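You operate a simulated robot arm through the tools that you are given. There is no shell and no other tool. Be economical: measure what you need, move in short steps, check, and stop when the job is done.

You are at the controls of a simulated robot arm. One attempt, no reset.

## Task
Measure the open jar on the refractometer, then dilute it by the chart.
Fine: dab a drop on with the dropper, shut the cover, press READ; the dropper goes back in its pot, the spout swings back.

It is judged by the outcome, as a careful person would: the job done as asked, and still so three seconds after it is handed in. It fails if anything else is knocked over, pushed out of place, dropped, spilled or broken. Lids that push on must go on centred and level and be pressed home; caps that screw on are set level and turned clockwise until they are tight.

## Robot
A 6-joint arm with a two-finger parallel gripper, fixed in place. Base frame: the origin is at the foot of the arm, x ahead of it, y to its left, z up; the work surface is at about z = 868. Readings come in mm, rad, newtons and seconds.
With the tool pointing down near the work surface it reaches from about 240 to 640 mm from the base axis. Its first joint turns from -1.152 to 1.152 rad. Payload 2.7 kg.
The TCP is the grasp point between the finger pads, 23 mm short of the fingertips. In the tool frame z runs along the fingers and y along their closing line. The gripper opens to 94 mm. The fingers are 38 mm wide and 10 mm thick; the gripper's body (54 by 96 mm) begins 39 mm behind the TCP.
Orientation is that of the tool frame in the base frame, as a unit quaternion [w, x, y, z]. With the fingers straight down and closing along the base's y, the tool's x points along the base's -x, its y along +y and its z along -z.

## Interface
- The arm moves only by the tool nudge_tool. Its argument "series" is one flat list of numbers, 7 for each row, row after row: the opening in per cent of the stroke, from 0 (shut) to 100 (fully open), then the shift along the tool's x, y, z in mm, then the turn, a rotation vector about the tool's x, y, z in rad. In form: [grip, tx, ty, tz, wx, wy, wz, grip, tx, ty, tz, wx, wy, wz, ...]. A call has 1 to 8 rows; each row is the pose to reach, as a shift and turn from the pose commanded when the call began, along the tool's axes at that moment. A row lasts 0.2 s, in which the tool goes at most 50 mm and 0.15 rad; a call with a longer step from one row to the next is refused whole, and so is a gripper value outside its range. A pose out of reach is approached as far as the arm can. The call stops where the force on the tool passes 90 N (or 10 N more than at its start, if that is more) or the arm is blocked; 0.2 s more then pass. Each finger travels about 45 mm/s and halts on what it meets, pressing with about 34 N; the grip force reading is that of the motor and also rises with nothing between the fingers. The clock runs only during rows and for 0.2 s after the last one: add rows that repeat a pose to give the fingers time. The reply holds the time, the measured pose of the TCP, the force on the tool along the base axes, the opening and the grip force, in the units named above and with some noise, and new pictures: "pictures" is both (left out), scene, wrist or none.
- Cameras (640 x 400 px; columns grow to the right, rows downward): "scene" is fixed at [88.6, -441, 1414.9]; the picture's right is [0.66, -0.75, 0.00], its down [-0.35, -0.30, -0.89] and it looks along [0.67, 0.58, -0.46] (base axes); focal length 282 px, centre (320, 200). "wrist" rides on the gripper at [87, 16, -75] in the tool frame; the picture's right is [-0.18, 0.98, 0.00], its down [-0.58, -0.11, -0.81] and it looks along [-0.79, -0.15, 0.59] (tool axes); focal length 243 px, centre (320, 200). There is no depth. A picture from a camera that has moved, and an enlarged one, comes with that camera's place and axes in the base frame and with its lens.
- zoom(camera, box): a new picture of the part [left, top, right, bottom] of that camera's present view, enlarged. The clock stands still meanwhile.
- hand_in(): hands the job in; it is judged then, once.

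Work in short steps. Places have to be worked out from the pictures, the camera data and where the tool is seen: move nearer, look again, correct. Check each grasp and each placing, and mend what went wrong. You have 120 turns and 200 pictures in all, those below and enlarged ones among them. Open the gripper and draw the arm clear of the work before you hand the job in, unless the task says otherwise; then end with one line.

The tools are called after "Call:" as name(argument=value, ...) on one line, values as JSON. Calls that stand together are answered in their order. nudge_tool: Moves the arm, as the interface text tells. Its arguments: {"type":"object","properties":{"series":{"type":"array","items":{"type":"number"}},"pictures":{"type":"string","enum":["both","scene","wrist","none"]}},"required":["series"]} The other tools are called the same way: zoom (camera, box) takes an enlarged picture of a part of a camera's view; hand_in () hands the job in.

At the start:

```text
t: 0.0
tool_pos: [344.6, 3.8, 1311.1]
tcp_rot: [0.001, -0.001, 1.0, 0.0]
wrist_force: [-0.3, -0.6, 0.8]
gripper_width: 94.0
grip_force: 0.0
```

scene: 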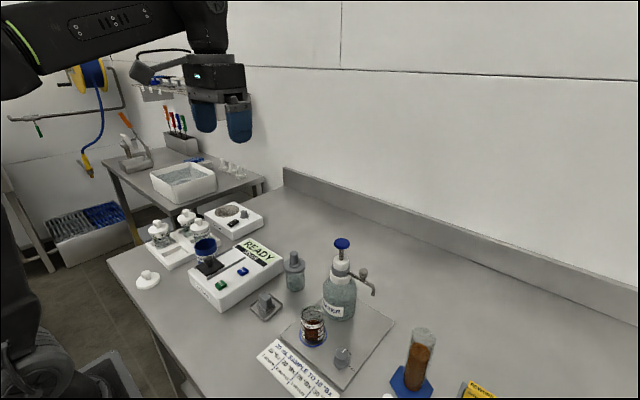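
wrist: 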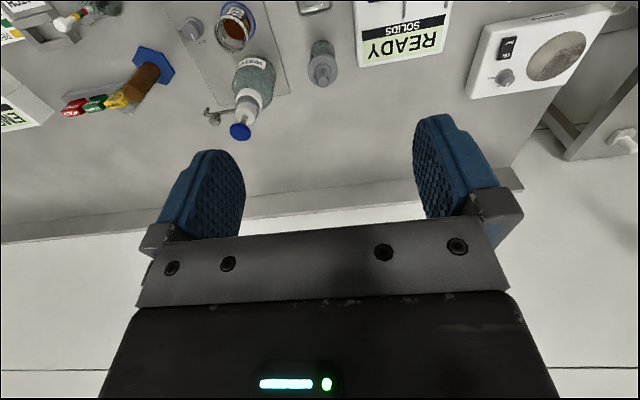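

The pictures show a bench with an instrument, jar, pump bottle and chart. I'll enlarge the main parts first.

Call:
zoom(camera="scene", box=[130, 180, 290, 320])

Call:
zoom(camera="scene", box=[240, 220, 400, 400])

Call:
zoom(camera="wrist", box=[160, 0, 480, 150])

Call:
zoom(camera="scene", box=[240, 330, 360, 400])

```text
2.86 times, centred on (210, 250) of scene
camera zoom: at [88.6, -441.0, 1414.9], right [0.66, -0.75, 0.0], down [-0.35, -0.3, -0.89], along [0.67, 0.58, -0.46], focal length 805 px, centre (634, 57)
```

zoom: 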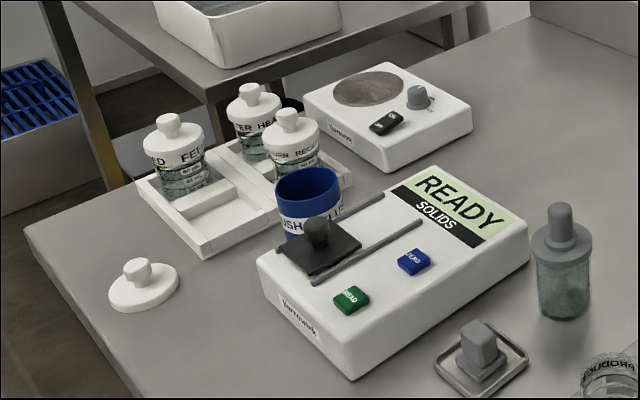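

```text
2.22 times, centred on (320, 310) of scene
camera zoom: at [88.6, -441.0, 1414.9], right [0.66, -0.75, 0.0], down [-0.35, -0.3, -0.89], along [0.67, 0.58, -0.46], focal length 626 px, centre (320, -44)
```

zoom: 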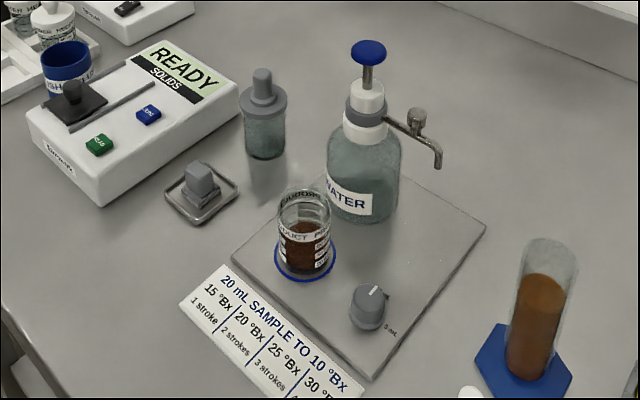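

```text
2.00 times, centred on (320, 75) of wrist
camera zoom: at [257.0, 21.4, 1384.9], right [0.18, 0.98, 0.0], down [0.58, -0.11, 0.81], along [0.79, -0.15, -0.59], focal length 485 px, centre (320, 450)
```

zoom: 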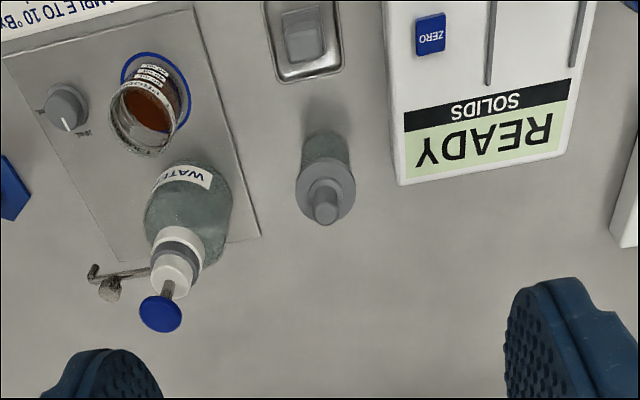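

```text
5.33 times, centred on (300, 365) of scene
camera zoom: at [88.6, -441.0, 1414.9], right [0.66, -0.75, 0.0], down [-0.35, -0.3, -0.89], along [0.67, 0.58, -0.46], focal length 1503 px, centre (427, -680)
```

zoom: 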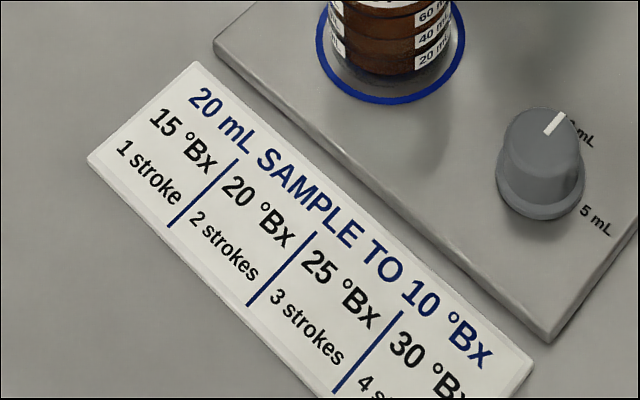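

The jar is about (380,-169), dropper pot about (465,-28) and pump about (470,-168). The refractometer is near (350,110). I'll move the wrist camera closer to the refractometer.

Call:
nudge_tool(series=[100, 10, 21, 40, 0, 0, 0, 100, 20, 42, 80, 0, 0, 0, 100, 30, 63, 120, 0, 0, 0, 100, 40, 84, 160, 0, 0, 0], pictures="wrist")

```text
t: 1.0
tool_pos: [304.9, 89.3, 1149.1]
tcp_rot: [0.002, 0.001, 1.0, -0.001]
wrist_force: [-0.6, 0.3, -0.1]
gripper_width: 94.0
grip_force: 0.2
camera wrist: at [217.9, 106.1, 1223.7], right [0.18, 0.98, 0.0], down [0.58, -0.11, 0.81], along [0.79, -0.15, -0.59], focal length 243 px, centre (320, 200)
```

wrist: 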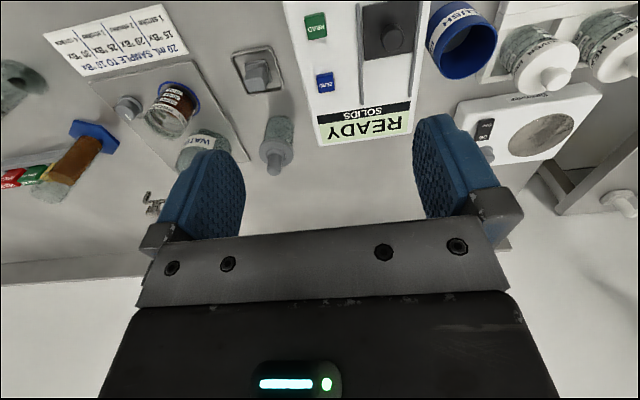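

Call:
zoom(camera="wrist", box=[280, 0, 500, 140])

Call:
zoom(camera="wrist", box=[40, 0, 300, 170])

Call:
zoom(camera="scene", box=[290, 290, 370, 380])

```text
2.86 times, centred on (390, 70) of wrist
camera zoom: at [217.9, 106.1, 1223.7], right [0.18, 0.98, 0.0], down [0.58, -0.11, 0.81], along [0.79, -0.15, -0.59], focal length 693 px, centre (120, 571)
```

zoom: 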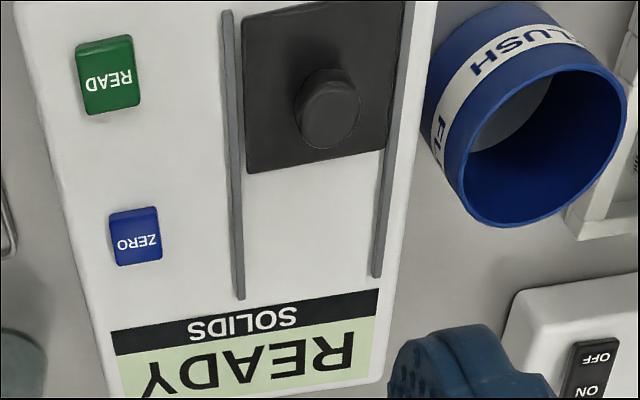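

```text
2.35 times, centred on (170, 85) of wrist
camera zoom: at [217.9, 106.1, 1223.7], right [0.18, 0.98, 0.0], down [0.58, -0.11, 0.81], along [0.79, -0.15, -0.59], focal length 571 px, centre (673, 471)
```

zoom: 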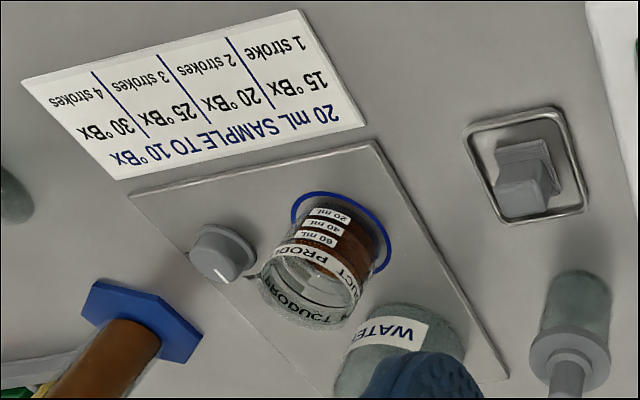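

```text
4.44 times, centred on (330, 335) of scene
camera zoom: at [88.6, -441.0, 1414.9], right [0.66, -0.75, 0.0], down [-0.35, -0.3, -0.89], along [0.67, 0.58, -0.46], focal length 1253 px, centre (276, -400)
```

zoom: 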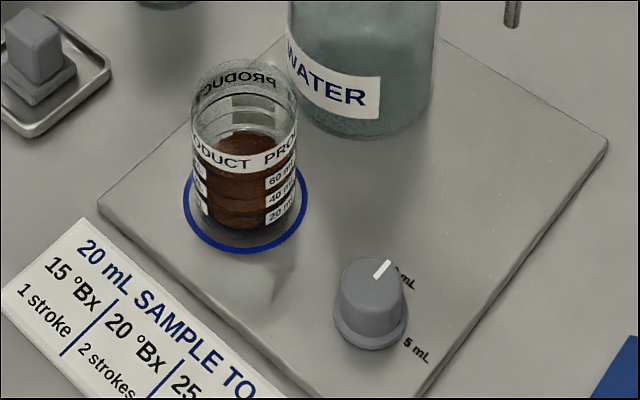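

The cover sits over the measuring spot on rails along x, with its knob about (339,164,928). READ is about (320,82,906). I'll go above the knob with the gripper partly open and look.

Call:
nudge_tool(series=[70, -10, 18, 37, 0, 0, 0, 40, -20, 37, 74, 0, 0, 0, 40, -30, 56, 111, 0, 0, 0, 40, -34, 74, 149, 0, 0, 0, 40, -34, 74, 164, 0, 0, 0])

```text
t: 2.2
tool_pos: [338.6, 163.5, 987.7]
tcp_rot: [0.002, -0.001, 1.0, -0.001]
wrist_force: [1.3, 0.5, 0.9]
gripper_width: 37.5
grip_force: 0.0
camera wrist: at [251.9, 179.8, 1061.1], right [0.18, 0.98, 0.0], down [0.58, -0.11, 0.81], along [0.79, -0.15, -0.59], focal length 243 px, centre (320, 200)
```

scene: 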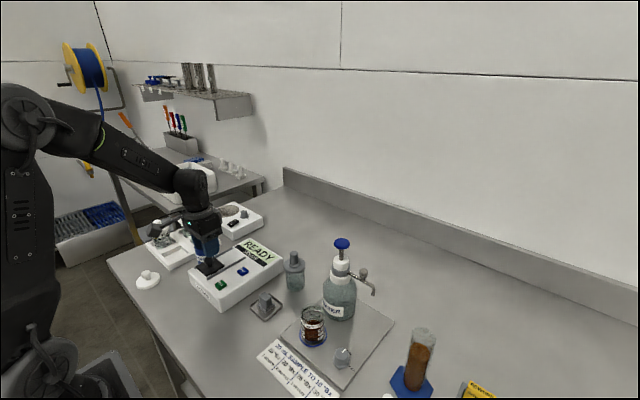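
wrist: 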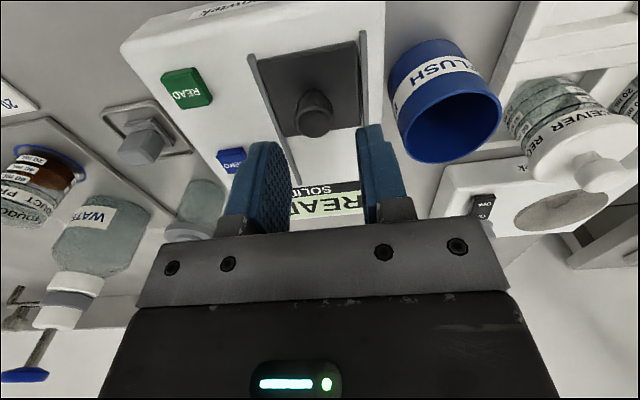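

The knob works out at about (341,160.5). I'll shift slightly, descend and grip it.

Call:
nudge_tool(series=[40, -2, -3, 15, 0, 0, 0, 40, -2, -3, 35, 0, 0, 0, 40, -2, -3, 46, 0, 0, 0, 10, -2, -3, 46, 0, 0, 0, 10, -2, -3, 46, 0, 0, 0])

```text
t: 3.4
tool_pos: [342.3, 160.7, 944.0]
tcp_rot: [0.005, -0.002, 1.0, 0.002]
wrist_force: [0.3, -5.1, 48.3]
gripper_width: 21.6
grip_force: 17.6
camera wrist: at [254.9, 176.3, 1017.6], right [0.18, 0.98, 0.01], down [0.57, -0.11, 0.81], along [0.8, -0.14, -0.58], focal length 243 px, centre (320, 200)
```

scene: 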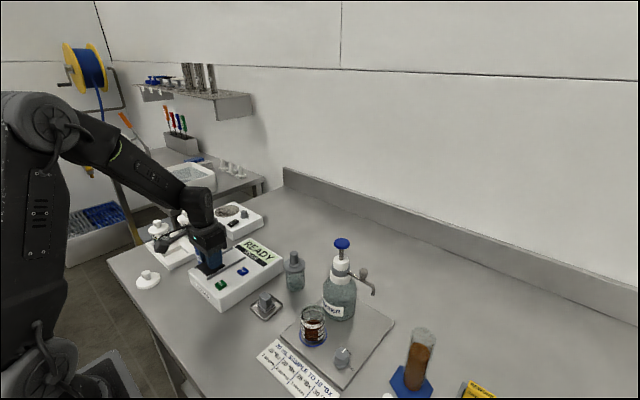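
wrist: 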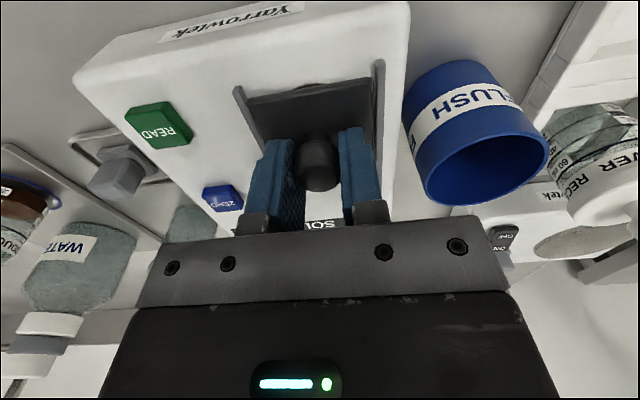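

The fingertips rest on the cover (48 N), so its surface is about z 921. I'll back up 5 mm and close on the knob.

Call:
nudge_tool(series=[30, 0, 0, -5, 0, 0, 0, 10, 0, 0, -5, 0, 0, 0, 10, 0, 0, -5, 0, 0, 0, 10, 0, 0, -5, 0, 0, 0], pictures="wrist")

```text
t: 4.4
tool_pos: [340.4, 160.9, 944.8]
tcp_rot: [0.0, -0.001, 1.0, -0.001]
wrist_force: [5.6, 22.2, -31.2]
gripper_width: 20.7
grip_force: 44.6
camera wrist: at [253.7, 176.9, 1018.6], right [0.18, 0.98, 0.0], down [0.58, -0.11, 0.81], along [0.79, -0.15, -0.59], focal length 243 px, centre (320, 200)
```

wrist: 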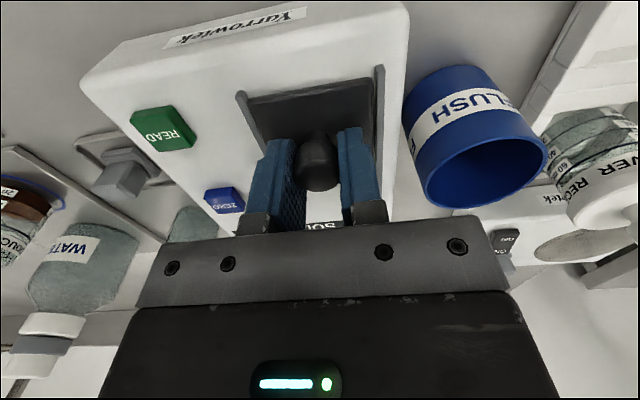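

The knob is held. I'll relax the upward and sideways pull and slide the cover along +x.

Call:
nudge_tool(series=[10, 0, 1, 1.5, 0, 0, 0, 10, -12, 1, 1.5, 0, 0, 0, 10, -24, 1, 1.5, 0, 0, 0, 10, -36, 1, 1.5, 0, 0, 0, 10, -48, 1, 1.5, 0, 0, 0, 10, -52, 1, 1.5, 0, 0, 0])

```text
t: 5.8
tool_pos: [392.6, 160.4, 945.1]
tcp_rot: [0.002, 0.0, 1.0, 0.0]
wrist_force: [-1.1, 2.6, 2.3]
gripper_width: 20.9
grip_force: 44.6
camera wrist: at [306.5, 176.9, 1018.4], right [0.18, 0.98, 0.0], down [0.58, -0.11, 0.81], along [0.79, -0.15, -0.59], focal length 243 px, centre (320, 200)
```

scene: 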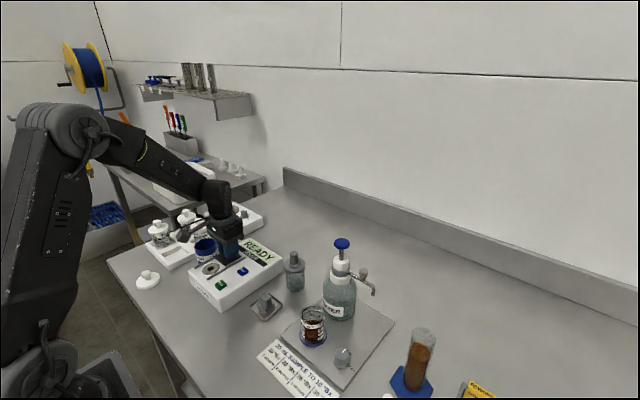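
wrist: 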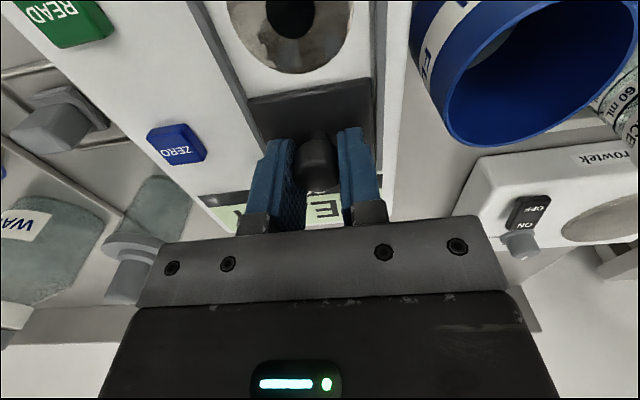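

The cover slid and the plate is uncovered. I'll enlarge it.

Call:
zoom(camera="wrist", box=[200, 0, 400, 110])

Call:
zoom(camera="scene", box=[180, 230, 290, 315])

```text
3.20 times, centred on (300, 55) of wrist
camera zoom: at [306.5, 176.9, 1018.4], right [0.18, 0.98, 0.0], down [0.58, -0.11, 0.81], along [0.79, -0.15, -0.59], focal length 776 px, centre (384, 664)
```

zoom: 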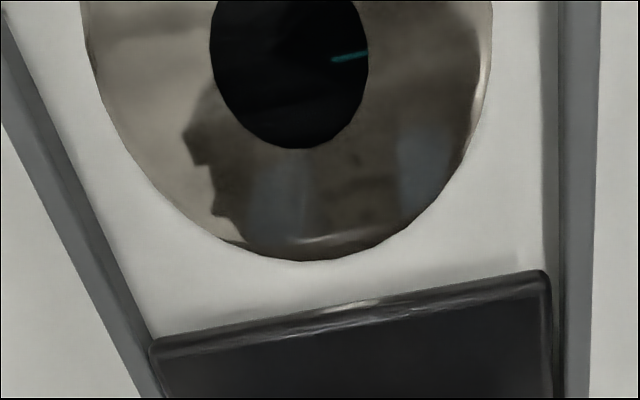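

```text
4.71 times, centred on (235, 272) of scene
camera zoom: at [88.6, -441.0, 1414.9], right [0.66, -0.75, 0.0], down [-0.35, -0.3, -0.89], along [0.67, 0.58, -0.46], focal length 1326 px, centre (720, -141)
```

zoom: 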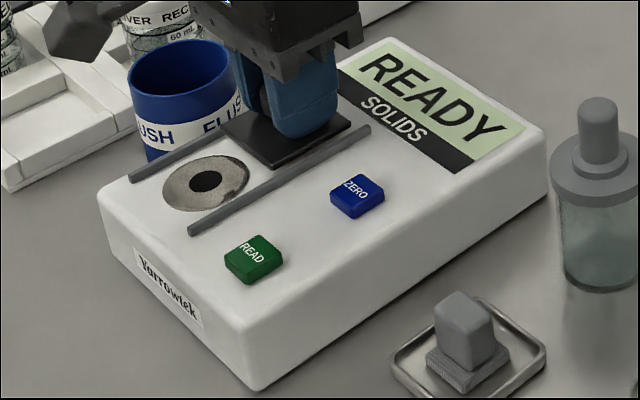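

The plate looks clear, its centre about (336.5,160,906). I'll release the knob, rise, and head toward the dropper.

Call:
nudge_tool(series=[40, 0, 0, 0, 0, 0, 0, 45, 0, 0, 0, 0, 0, 0, 45, 0, 0, -40, 0, 0, 0, 45, 0, 0, -85, 0, 0, 0, 45, 0, -20, -130, 0, 0, 0, 45, 0, -65, -145, 0, 0, 0, 45, 0, -112, -145, 0, 0, 0, 45, 0, -160, -145, 0, 0, 0])

```text
t: 7.6
tool_pos: [392.1, -1.4, 1091.1]
tcp_rot: [0.002, -0.001, 1.0, -0.001]
wrist_force: [-0.7, 0.0, -0.7]
gripper_width: 42.3
grip_force: 0.0
camera wrist: at [305.8, 16.0, 1163.7], right [0.18, 0.98, 0.0], down [0.58, -0.11, 0.81], along [0.79, -0.15, -0.59], focal length 243 px, centre (320, 200)
```

scene: 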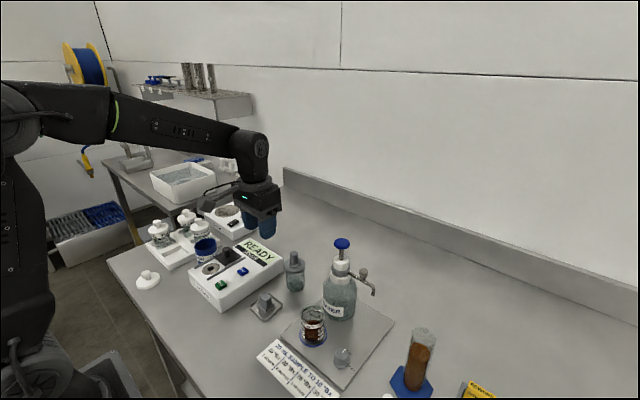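
wrist: 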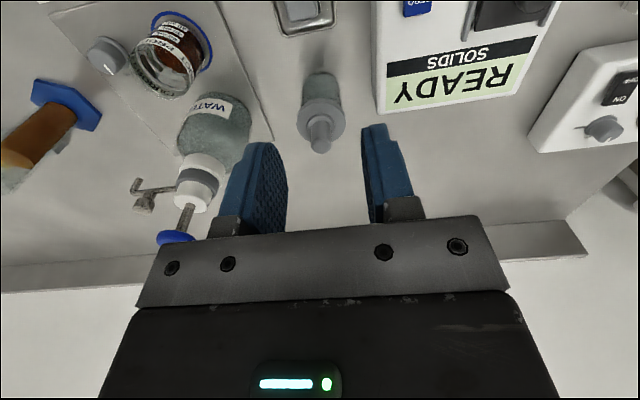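

The bulb is near (465,-14) with its top around z 975. I'll move above it and check the alignment.

Call:
nudge_tool(series=[45, -35, -7, 15, 0, 0, 0, 45, -70, -13, 40, 0, 0, 0, 45, -70, -13, 58, 0, 0, 0])

```text
t: 8.4
tool_pos: [463.7, -13.0, 1032.4]
tcp_rot: [0.003, -0.001, 1.0, -0.001]
wrist_force: [-0.1, 0.6, 0.1]
gripper_width: 42.4
grip_force: 0.1
camera wrist: at [376.3, 3.9, 1105.8], right [0.18, 0.98, 0.0], down [0.58, -0.11, 0.81], along [0.79, -0.15, -0.59], focal length 243 px, centre (320, 200)
```

scene: 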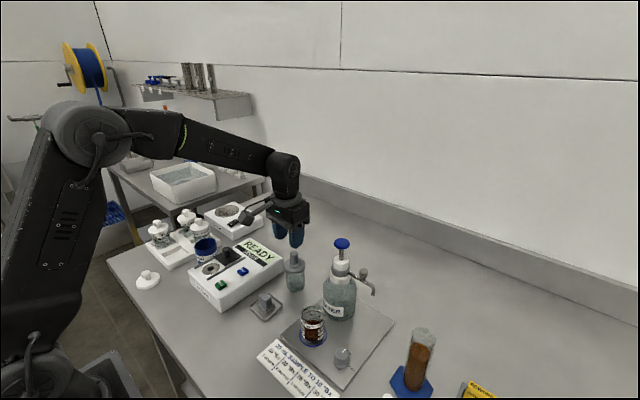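
wrist: 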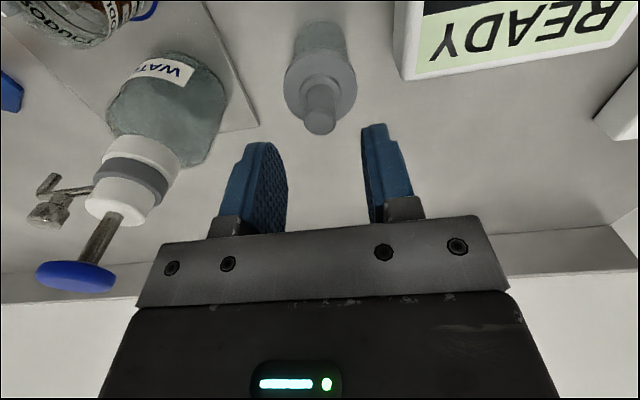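

Bulb axis works out about (466,-13.5), top about 974. I'll descend so the pads overlap the bulb by about 20 mm and close.

Call:
nudge_tool(series=[45, -2, -0.5, 20, 0, 0, 0, 45, -2, -0.5, 40, 0, 0, 0, 45, -2, -0.5, 54, 0, 0, 0, 0, -2, -0.5, 54, 0, 0, 0, 0, -2, -0.5, 54, 0, 0, 0, 0, -2, -0.5, 54, 0, 0, 0])

```text
t: 9.8
tool_pos: [463.9, -14.0, 977.6]
tcp_rot: [0.001, -0.001, 1.0, -0.001]
wrist_force: [-0.3, -0.5, -0.6]
gripper_width: 20.0
grip_force: 34.6
camera wrist: at [377.5, 3.8, 1051.1], right [0.18, 0.98, 0.0], down [0.58, -0.11, 0.81], along [0.79, -0.15, -0.59], focal length 243 px, centre (320, 200)
```

scene: 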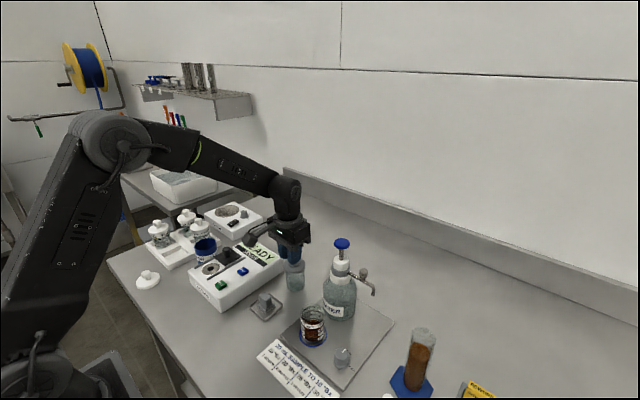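
wrist: 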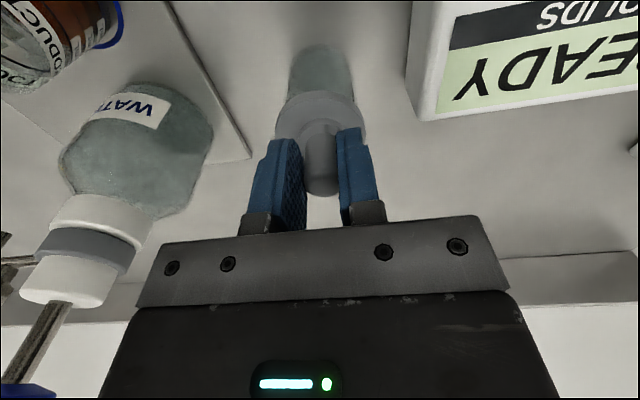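

The bulb is held (20 mm), home pose (463.9,-14.0,977.6). I'll lift straight up.

Call:
nudge_tool(series=[0, 0, 0, -20, 0, 0, 0, 0, 0, 0, -50, 0, 0, 0, 0, 0, 0, -90, 0, 0, 0, 0, 0, 0, -125, 0, 0, 0])

Call:
zoom(camera="scene", box=[240, 170, 360, 310])

```text
t: 10.8
tool_pos: [464.3, -12.8, 1102.6]
tcp_rot: [0.001, -0.001, 1.0, -0.001]
wrist_force: [0.3, 0.9, 0.8]
gripper_width: 19.6
grip_force: 34.1
camera wrist: at [377.4, 3.8, 1176.5], right [0.18, 0.98, 0.0], down [0.58, -0.11, 0.81], along [0.79, -0.15, -0.59], focal length 243 px, centre (320, 200)
```

scene: 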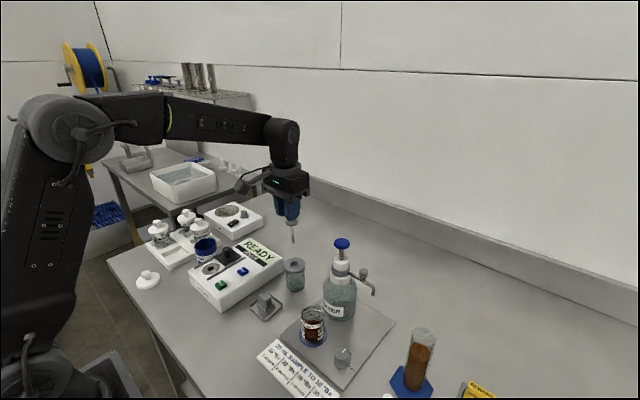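
wrist: 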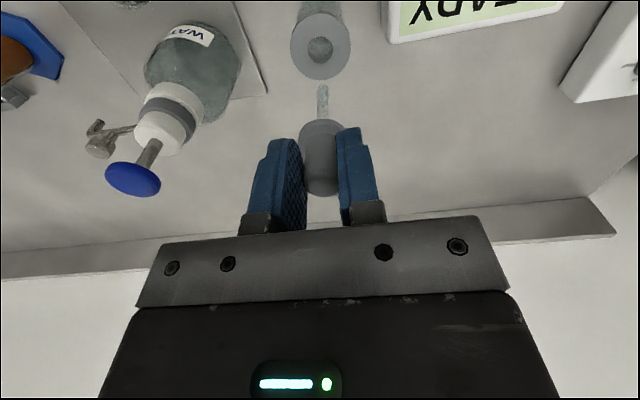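

```text
2.86 times, centred on (300, 240) of scene
camera zoom: at [88.6, -441.0, 1414.9], right [0.66, -0.75, 0.0], down [-0.35, -0.3, -0.89], along [0.67, 0.58, -0.46], focal length 805 px, centre (377, 86)
```

zoom: 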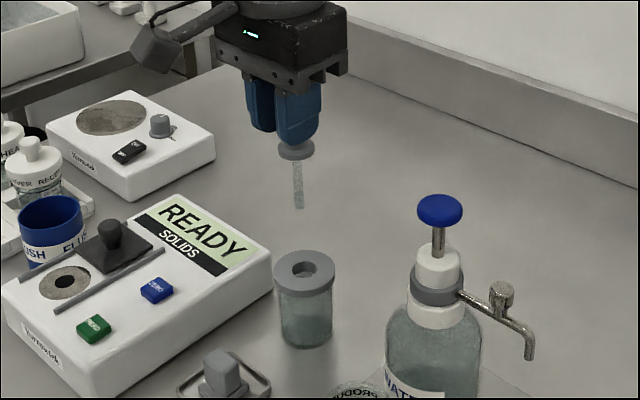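

The dropper came out cleanly, with the stem tip roughly 85 mm below the TCP. I'll move back and across toward the jar, staying clear of the pump.

Call:
nudge_tool(series=[0, 45, 0, 0, 0, 0, 0, 0, 90, 0, 0, 0, 0, 0, 0, 110, -42, 0, 0, 0, 0, 0, 110, -85, 0, 0, 0, 0, 0, 110, -125, 0, 0, 0, 0])

```text
t: 12.0
tool_pos: [353.8, -138.9, 1102.5]
tcp_rot: [0.001, -0.001, 1.0, -0.001]
wrist_force: [-0.1, -0.2, -0.6]
gripper_width: 19.6
grip_force: 33.8
camera wrist: at [266.6, -122.3, 1176.2], right [0.18, 0.98, 0.0], down [0.58, -0.11, 0.81], along [0.79, -0.15, -0.59], focal length 243 px, centre (320, 200)
```

scene: 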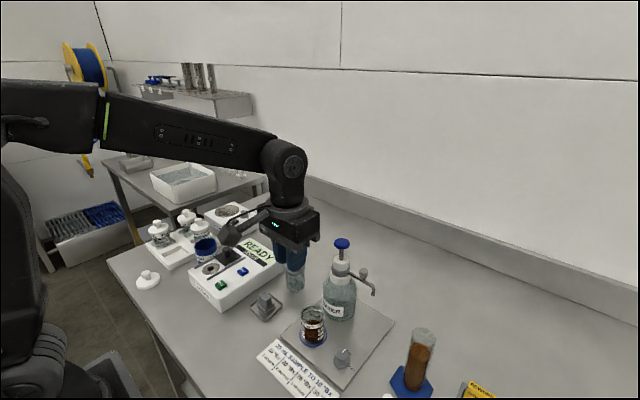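
wrist: 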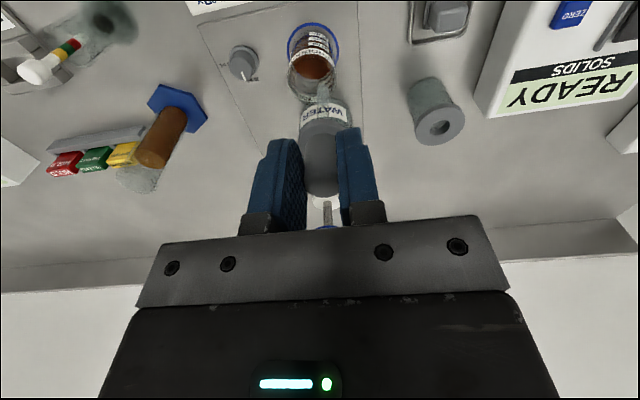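

Call:
zoom(camera="wrist", box=[210, 0, 390, 120])

```text
3.33 times, centred on (300, 60) of wrist
camera zoom: at [266.6, -122.3, 1176.2], right [0.18, 0.98, 0.0], down [0.58, -0.11, 0.81], along [0.79, -0.15, -0.59], focal length 809 px, centre (387, 667)
```

zoom: 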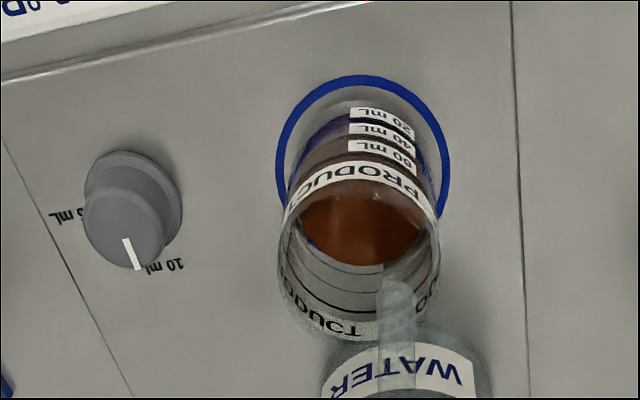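

Jar works out about (380,-153), rim about z 955, liquid about z 926, and the dose knob points near 10 mL. I'll go above it and check the tip against the mouth.

Call:
nudge_tool(series=[0, -13, -8, 0, 0, 0, 0, 0, -26, -15, 0, 0, 0, 0, 0, -26, -15, 25, 0, 0, 0, 0, -26, -15, 37, 0, 0, 0])

Call:
zoom(camera="wrist", box=[210, 0, 420, 150])

Call:
zoom(camera="scene", box=[260, 230, 380, 350])

```text
t: 13.0
tool_pos: [379.6, -153.7, 1065.4]
tcp_rot: [0.001, -0.001, 1.0, -0.001]
wrist_force: [0.4, -0.6, -0.2]
gripper_width: 19.5
grip_force: 33.5
camera wrist: at [293.4, -136.0, 1139.1], right [0.18, 0.98, 0.0], down [0.58, -0.11, 0.81], along [0.79, -0.15, -0.59], focal length 243 px, centre (320, 200)
```

scene: 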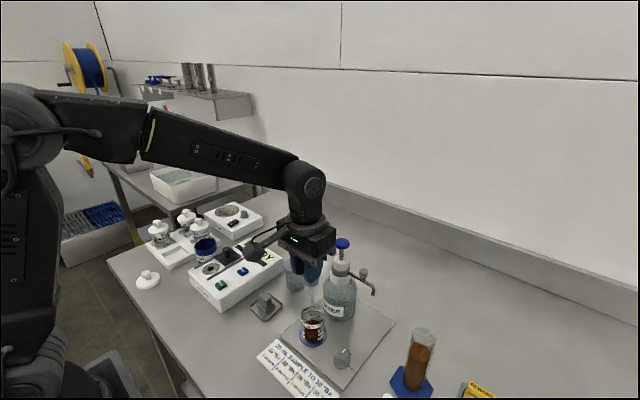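
wrist: 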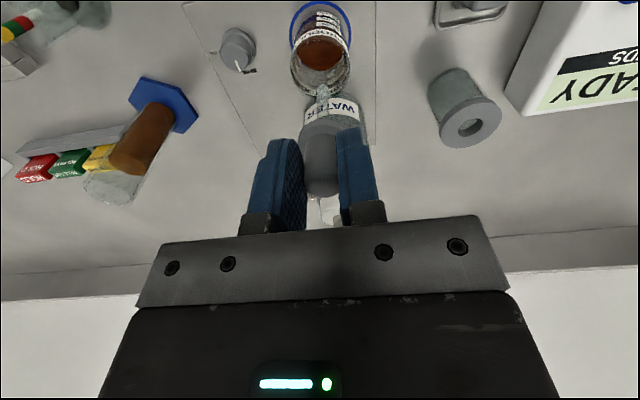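

```text
2.67 times, centred on (315, 75) of wrist
camera zoom: at [293.4, -136.0, 1139.1], right [0.18, 0.98, 0.0], down [0.58, -0.11, 0.81], along [0.79, -0.15, -0.59], focal length 647 px, centre (333, 533)
```

zoom: 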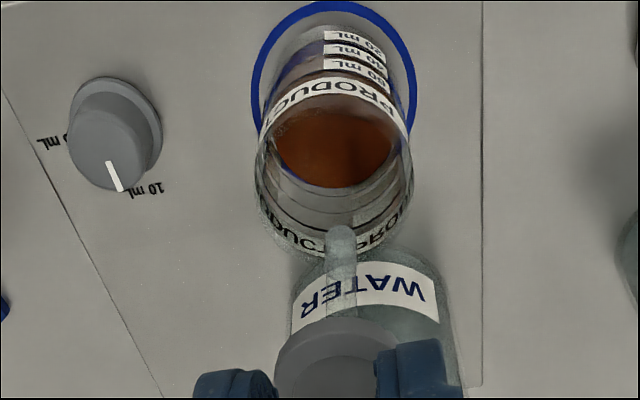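

```text
3.33 times, centred on (320, 290) of scene
camera zoom: at [88.7, -441.0, 1414.9], right [0.66, -0.75, 0.0], down [-0.35, -0.3, -0.89], along [0.67, 0.58, -0.46], focal length 940 px, centre (320, -100)
```

zoom: 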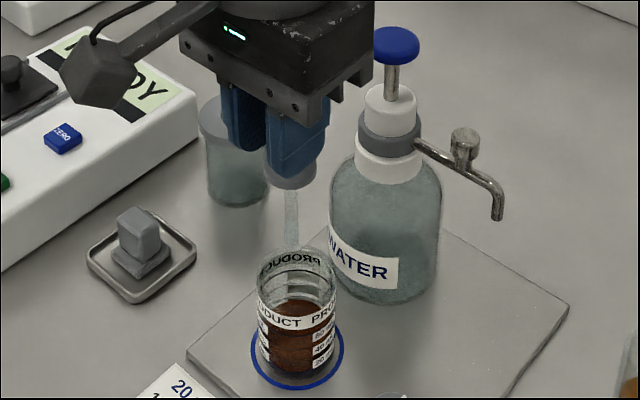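

The tip is within the mouth apart from a 2 mm offset. I'll correct that and lower to TCP z about 1003 (tip about 913, fingertips above the rim).

Call:
nudge_tool(series=[0, 0, -2, 12, 0, 0, 0, 0, 0, -2, 26, 0, 0, 0, 0, 0, -2, 40, 0, 0, 0, 0, 0, -2, 50, 0, 0, 0])

Call:
zoom(camera="wrist", box=[210, 0, 420, 150])

Call:
zoom(camera="scene", box=[260, 230, 380, 350])

```text
t: 14.0
tool_pos: [380.2, -154.9, 1016.2]
tcp_rot: [0.002, -0.001, 1.0, -0.001]
wrist_force: [-0.4, -0.3, -0.9]
gripper_width: 19.8
grip_force: 33.8
camera wrist: at [293.6, -138.1, 1089.4], right [0.18, 0.98, 0.0], down [0.58, -0.11, 0.81], along [0.79, -0.15, -0.59], focal length 243 px, centre (320, 200)
```

scene: 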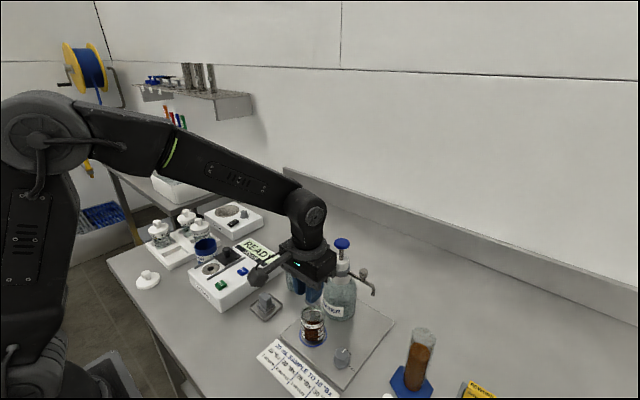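
wrist: 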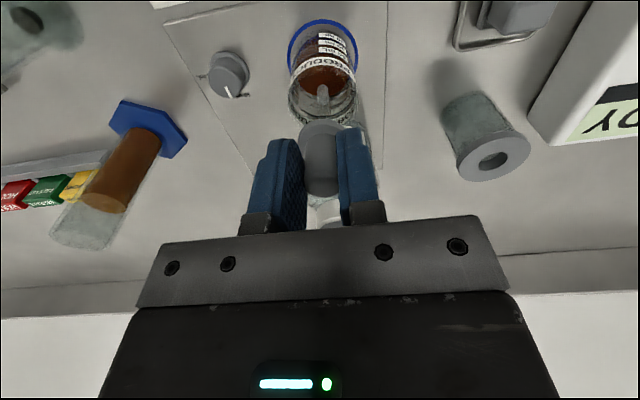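

```text
2.67 times, centred on (315, 75) of wrist
camera zoom: at [293.6, -138.1, 1089.4], right [0.18, 0.98, 0.0], down [0.58, -0.11, 0.81], along [0.79, -0.15, -0.59], focal length 647 px, centre (333, 533)
```

zoom: 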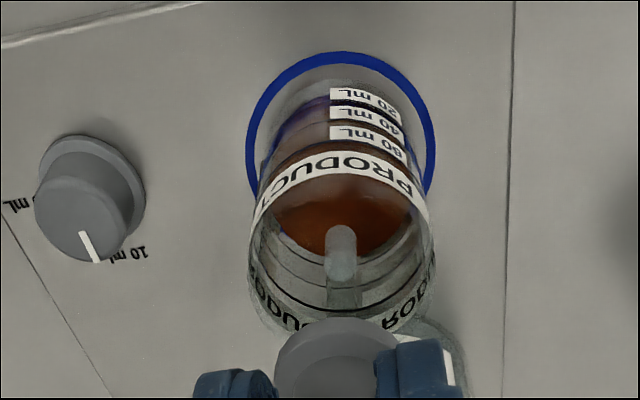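

```text
3.33 times, centred on (320, 290) of scene
camera zoom: at [88.6, -441.0, 1414.9], right [0.66, -0.75, 0.0], down [-0.35, -0.3, -0.89], along [0.67, 0.58, -0.46], focal length 940 px, centre (320, -100)
```

zoom: 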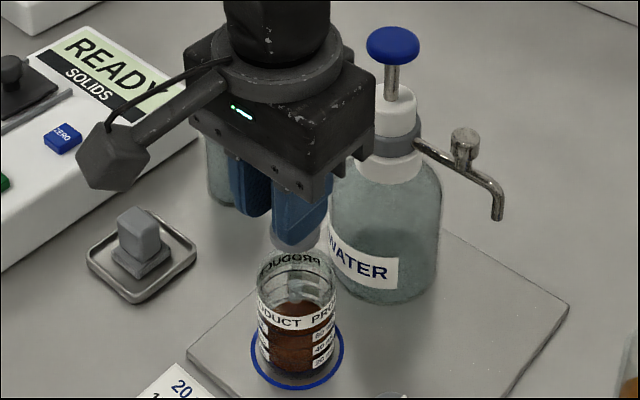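

The tip is centred and still just above the liquid. I'll lower 19 mm more, pause, then look.

Call:
nudge_tool(series=[0, 0, 0, 8, 0, 0, 0, 0, 0, 0, 14, 0, 0, 0, 0, 0, 0, 19, 0, 0, 0, 0, 0, 0, 19, 0, 0, 0], pictures="none")

Call:
zoom(camera="wrist", box=[210, 0, 420, 150])

Call:
zoom(camera="scene", box=[260, 230, 380, 350])

```text
t: 15.0
tool_pos: [381.0, -155.2, 997.5]
tcp_rot: [0.001, 0.0, 1.0, -0.001]
wrist_force: [0.0, -0.5, -0.5]
gripper_width: 19.9
grip_force: 34.6
```

```text
2.67 times, centred on (315, 75) of wrist
camera zoom: at [294.0, -138.2, 1070.4], right [0.18, 0.98, 0.0], down [0.58, -0.11, 0.81], along [0.79, -0.15, -0.59], focal length 647 px, centre (333, 533)
```

zoom: 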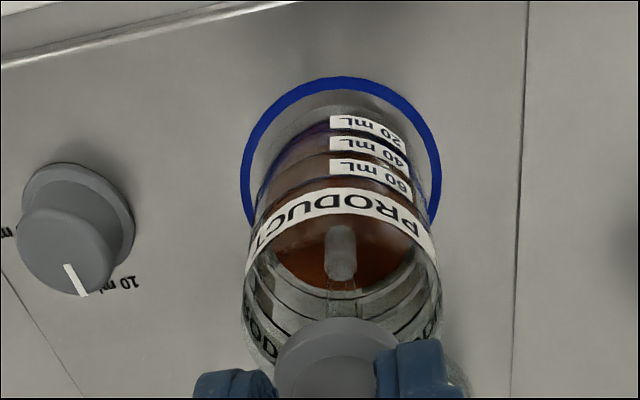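

```text
3.33 times, centred on (320, 290) of scene
camera zoom: at [88.6, -441.0, 1414.9], right [0.66, -0.75, 0.0], down [-0.35, -0.3, -0.89], along [0.67, 0.58, -0.46], focal length 940 px, centre (320, -100)
```

zoom: 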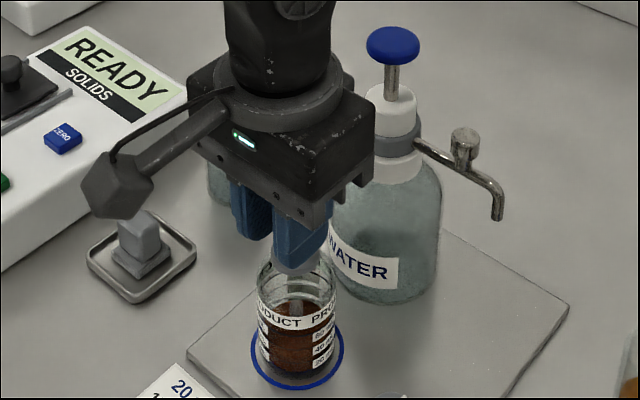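

The tip seems at or just under the surface. I'll go 7 mm deeper in small steps, watching force, and look again.

Call:
nudge_tool(series=[0, 0, 0, 3, 0, 0, 0, 0, 0, 0, 5, 0, 0, 0, 0, 0, 0, 7, 0, 0, 0, 0, 0, 0, 7, 0, 0, 0], pictures="none")

Call:
zoom(camera="wrist", box=[270, 30, 370, 130])

Call:
zoom(camera="scene", box=[285, 290, 345, 355])

```text
t: 16.0
tool_pos: [381.1, -154.6, 989.7]
tcp_rot: [0.001, 0.0, 1.0, 0.0]
wrist_force: [0.7, -0.3, -1.5]
gripper_width: 19.7
grip_force: 34.6
```

```text
4.00 times, centred on (320, 80) of wrist
camera zoom: at [293.9, -138.6, 1063.8], right [0.18, 0.98, 0.0], down [0.58, -0.11, 0.81], along [0.79, -0.15, -0.59], focal length 970 px, centre (320, 680)
```

zoom: 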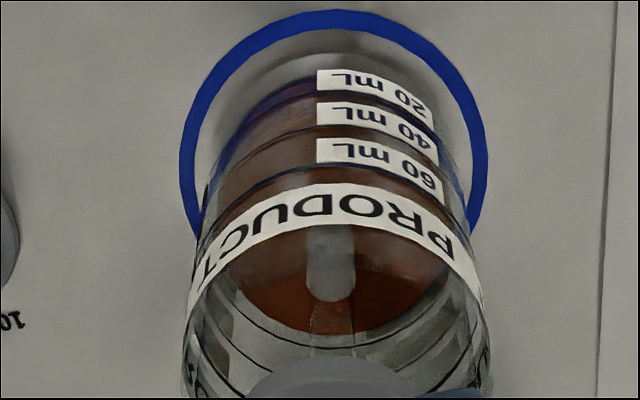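

```text
6.15 times, centred on (315, 322) of scene
camera zoom: at [88.6, -441.0, 1414.9], right [0.66, -0.75, 0.0], down [-0.35, -0.3, -0.89], along [0.67, 0.58, -0.46], focal length 1734 px, centre (351, -554)
```

zoom: 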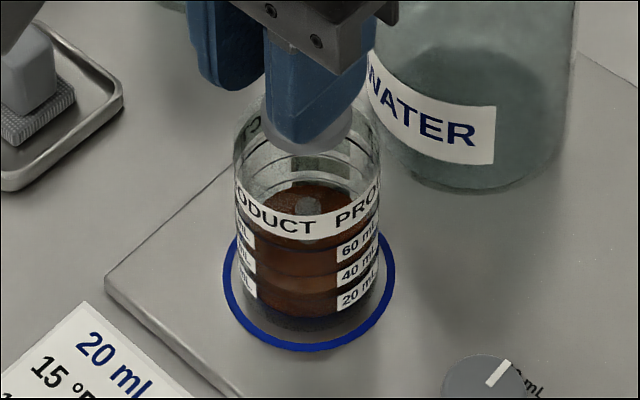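

I need to know the rim height and whether the tip is really wet, so I'll take wider enlargements.

Call:
zoom(camera="wrist", box=[230, 20, 410, 220])

Call:
zoom(camera="scene", box=[295, 295, 335, 330])

```text
2.00 times, centred on (320, 120) of wrist
camera zoom: at [293.9, -138.6, 1063.8], right [0.18, 0.98, 0.0], down [0.58, -0.11, 0.81], along [0.79, -0.15, -0.59], focal length 485 px, centre (320, 360)
```

zoom: 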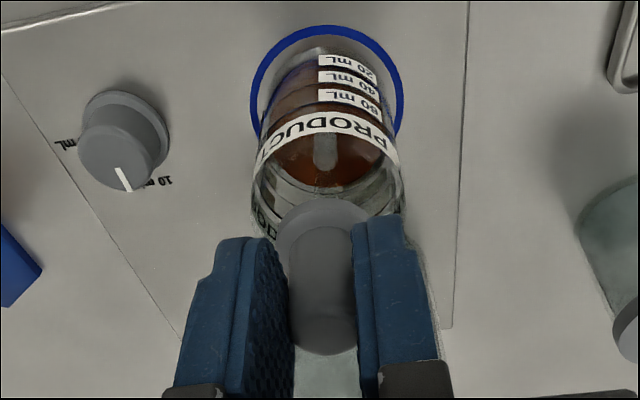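

```text
11.43 times, centred on (315, 312) of scene
camera zoom: at [88.6, -441.0, 1414.9], right [0.66, -0.75, 0.0], down [-0.35, -0.3, -0.89], along [0.67, 0.58, -0.46], focal length 3221 px, centre (377, -1086)
```

zoom: 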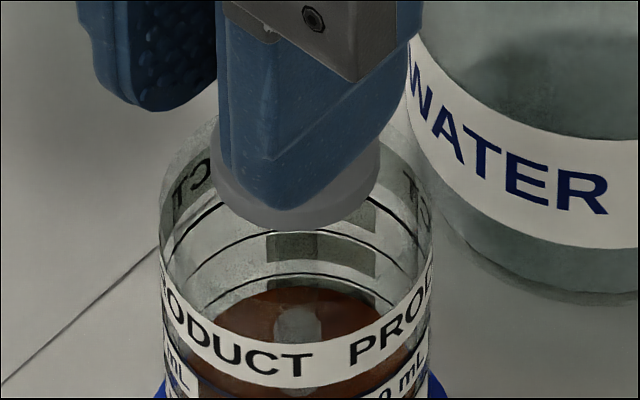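

Level geometry suggests about z 900, so the tip may not be wet. I'll raise it 60 mm and inspect the tip and the jar.

Call:
nudge_tool(series=[0, 0, 0, -25, 0, 0, 0, 0, 0, 0, -50, 0, 0, 0, 0, 0, 0, -85, 0, 0, 0], pictures="none")

Call:
zoom(camera="wrist", box=[270, 20, 380, 140])

Call:
zoom(camera="scene", box=[285, 265, 345, 355])

```text
t: 16.8
tool_pos: [380.1, -154.0, 1074.7]
tcp_rot: [0.0, 0.0, 1.0, -0.001]
wrist_force: [-0.3, -0.4, -0.3]
gripper_width: 19.8
grip_force: 33.8
```

```text
3.33 times, centred on (325, 80) of wrist
camera zoom: at [293.7, -137.9, 1149.2], right [0.18, 0.98, 0.0], down [0.58, -0.11, 0.81], along [0.79, -0.15, -0.59], focal length 809 px, centre (303, 600)
```

zoom: 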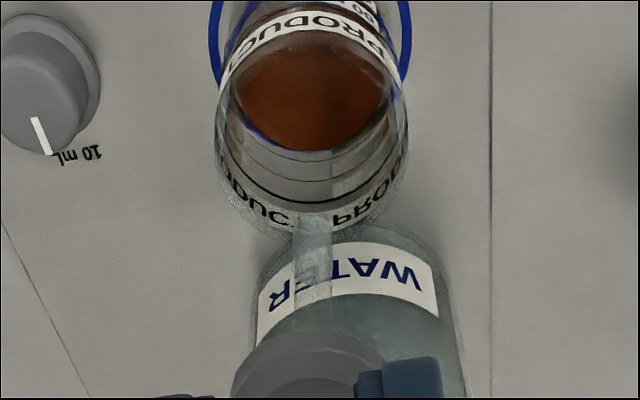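

```text
4.44 times, centred on (315, 310) of scene
camera zoom: at [88.6, -441.0, 1414.9], right [0.66, -0.75, 0.0], down [-0.35, -0.3, -0.89], along [0.67, 0.58, -0.46], focal length 1253 px, centre (342, -289)
```

zoom: 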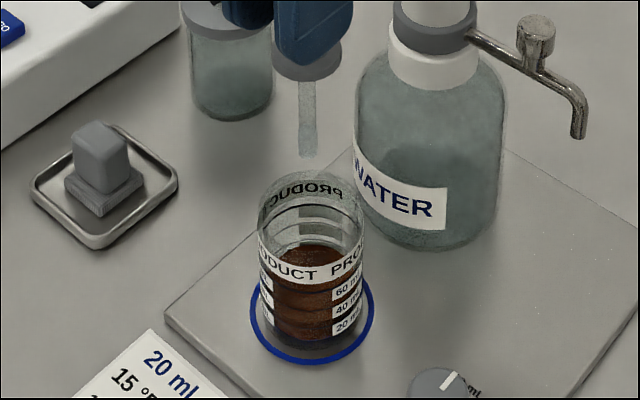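

The tip is dry and clear, and two label backs sit above the liquid on the back wall, so the level is near 20 mL. I need a higher grasp on the bulb to reach it. I'll return the dropper to its pot to regrip.

Call:
nudge_tool(series=[0, 0, 10, -30, 0, 0, 0, 0, 0, 50, -30, 0, 0, 0, 0, 0, 96, -30, 0, 0, 0, 0, -6, 140, -30, 0, 0, 0, 0, -45, 140, -30, 0, 0, 0, 0, -84, 140, -30, 0, 0, 0, 0, -84, 140, -25, 0, 0, 0])

Call:
zoom(camera="wrist", box=[250, 0, 390, 150])

```text
t: 18.4
tool_pos: [464.2, -13.7, 1100.5]
tcp_rot: [0.001, 0.0, 1.0, 0.0]
wrist_force: [1.1, -0.6, -0.7]
gripper_width: 19.7
grip_force: 33.9
camera wrist: at [377.6, 2.5, 1173.9], right [0.18, 0.98, 0.0], down [0.58, -0.11, 0.81], along [0.79, -0.15, -0.59], focal length 243 px, centre (320, 200)
```

scene: 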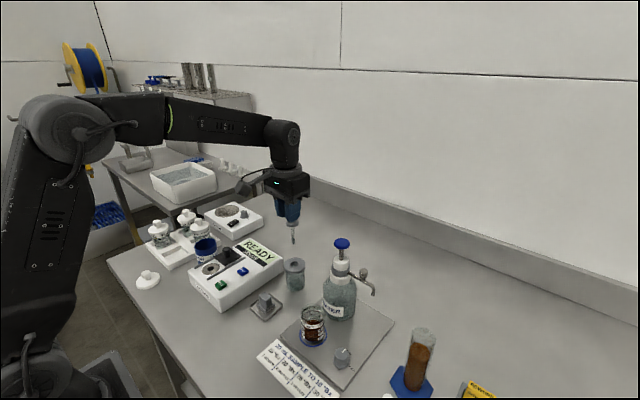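
wrist: 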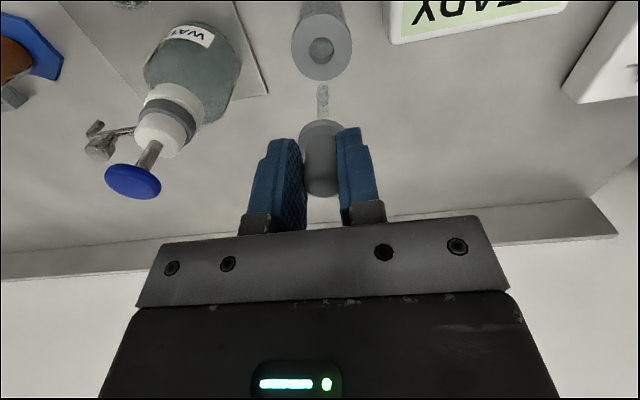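

```text
2.67 times, centred on (320, 75) of wrist
camera zoom: at [377.6, 2.5, 1173.9], right [0.18, 0.98, 0.0], down [0.58, -0.11, 0.81], along [0.79, -0.15, -0.59], focal length 647 px, centre (320, 533)
```

zoom: 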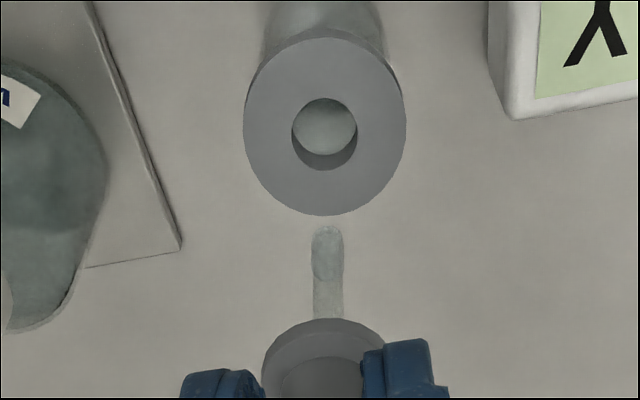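

The pose matches the one right after lifting. I'll lower the dropper into the pot to its home height.

Call:
nudge_tool(series=[0, 0, 0, 35, 0, 0, 0, 0, 0, 0, 70, 0, 0, 0, 0, 0, 0, 95, 0, 0, 0, 0, 0, 0, 112, 0, 0, 0, 0, 0, 0, 122, 0, 0, 0])

```text
t: 19.6
tool_pos: [464.2, -15.4, 977.2]
tcp_rot: [0.003, -0.001, 1.0, 0.0]
wrist_force: [-1.1, -0.5, 1.6]
gripper_width: 19.5
grip_force: 34.0
camera wrist: at [378.6, 1.4, 1051.0], right [0.18, 0.98, 0.0], down [0.58, -0.11, 0.81], along [0.79, -0.15, -0.59], focal length 243 px, centre (320, 200)
```

scene: 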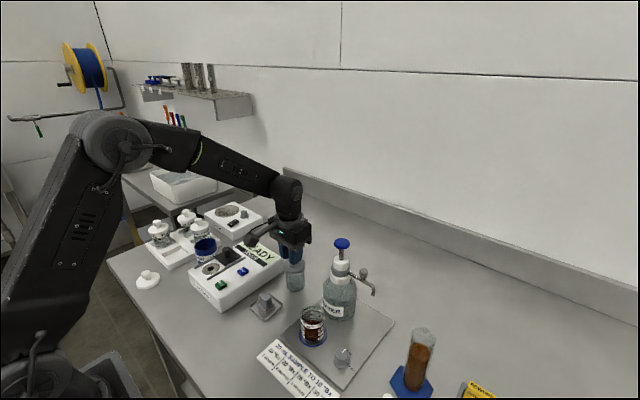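
wrist: 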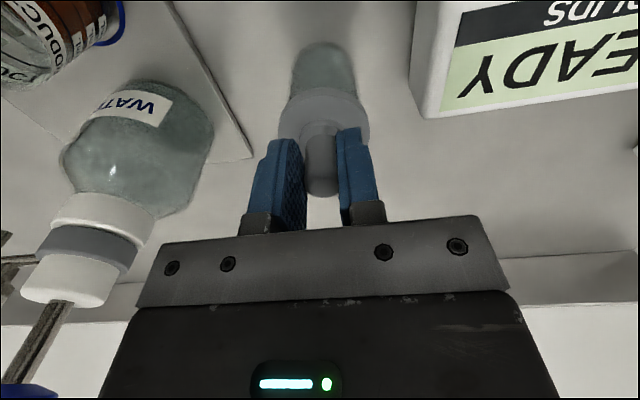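

Seated. I'll open slightly, rise 11 mm and regrip higher on the bulb.

Call:
nudge_tool(series=[35, 0, 0.5, 0, 0, 0, 0, 35, 0, 0.5, -4, 0, 0, 0, 35, 0, 0.5, -11, 0, 0, 0, 0, 0, 0.5, -11, 0, 0, 0, 0, 0, 0.5, -11, 0, 0, 0, 0, 0, 0.5, -11, 0, 0, 0], pictures="wrist")

```text
t: 21.0
tool_pos: [465.6, -15.1, 987.9]
tcp_rot: [0.001, -0.002, 1.0, -0.002]
wrist_force: [-1.0, -0.6, 0.1]
gripper_width: 19.5
grip_force: 33.7
camera wrist: at [378.3, 2.1, 1062.4], right [0.18, 0.98, 0.0], down [0.58, -0.11, 0.81], along [0.79, -0.15, -0.59], focal length 243 px, centre (320, 200)
```

wrist: 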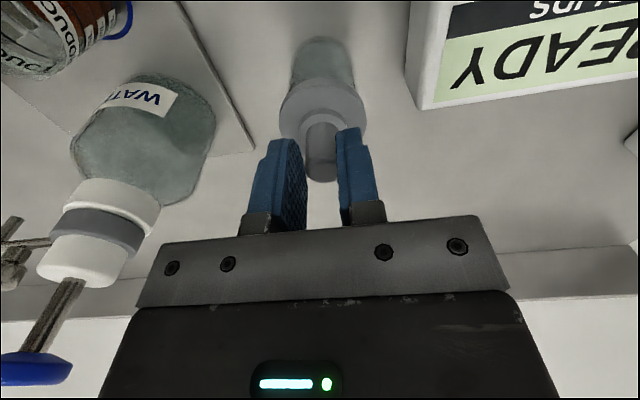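

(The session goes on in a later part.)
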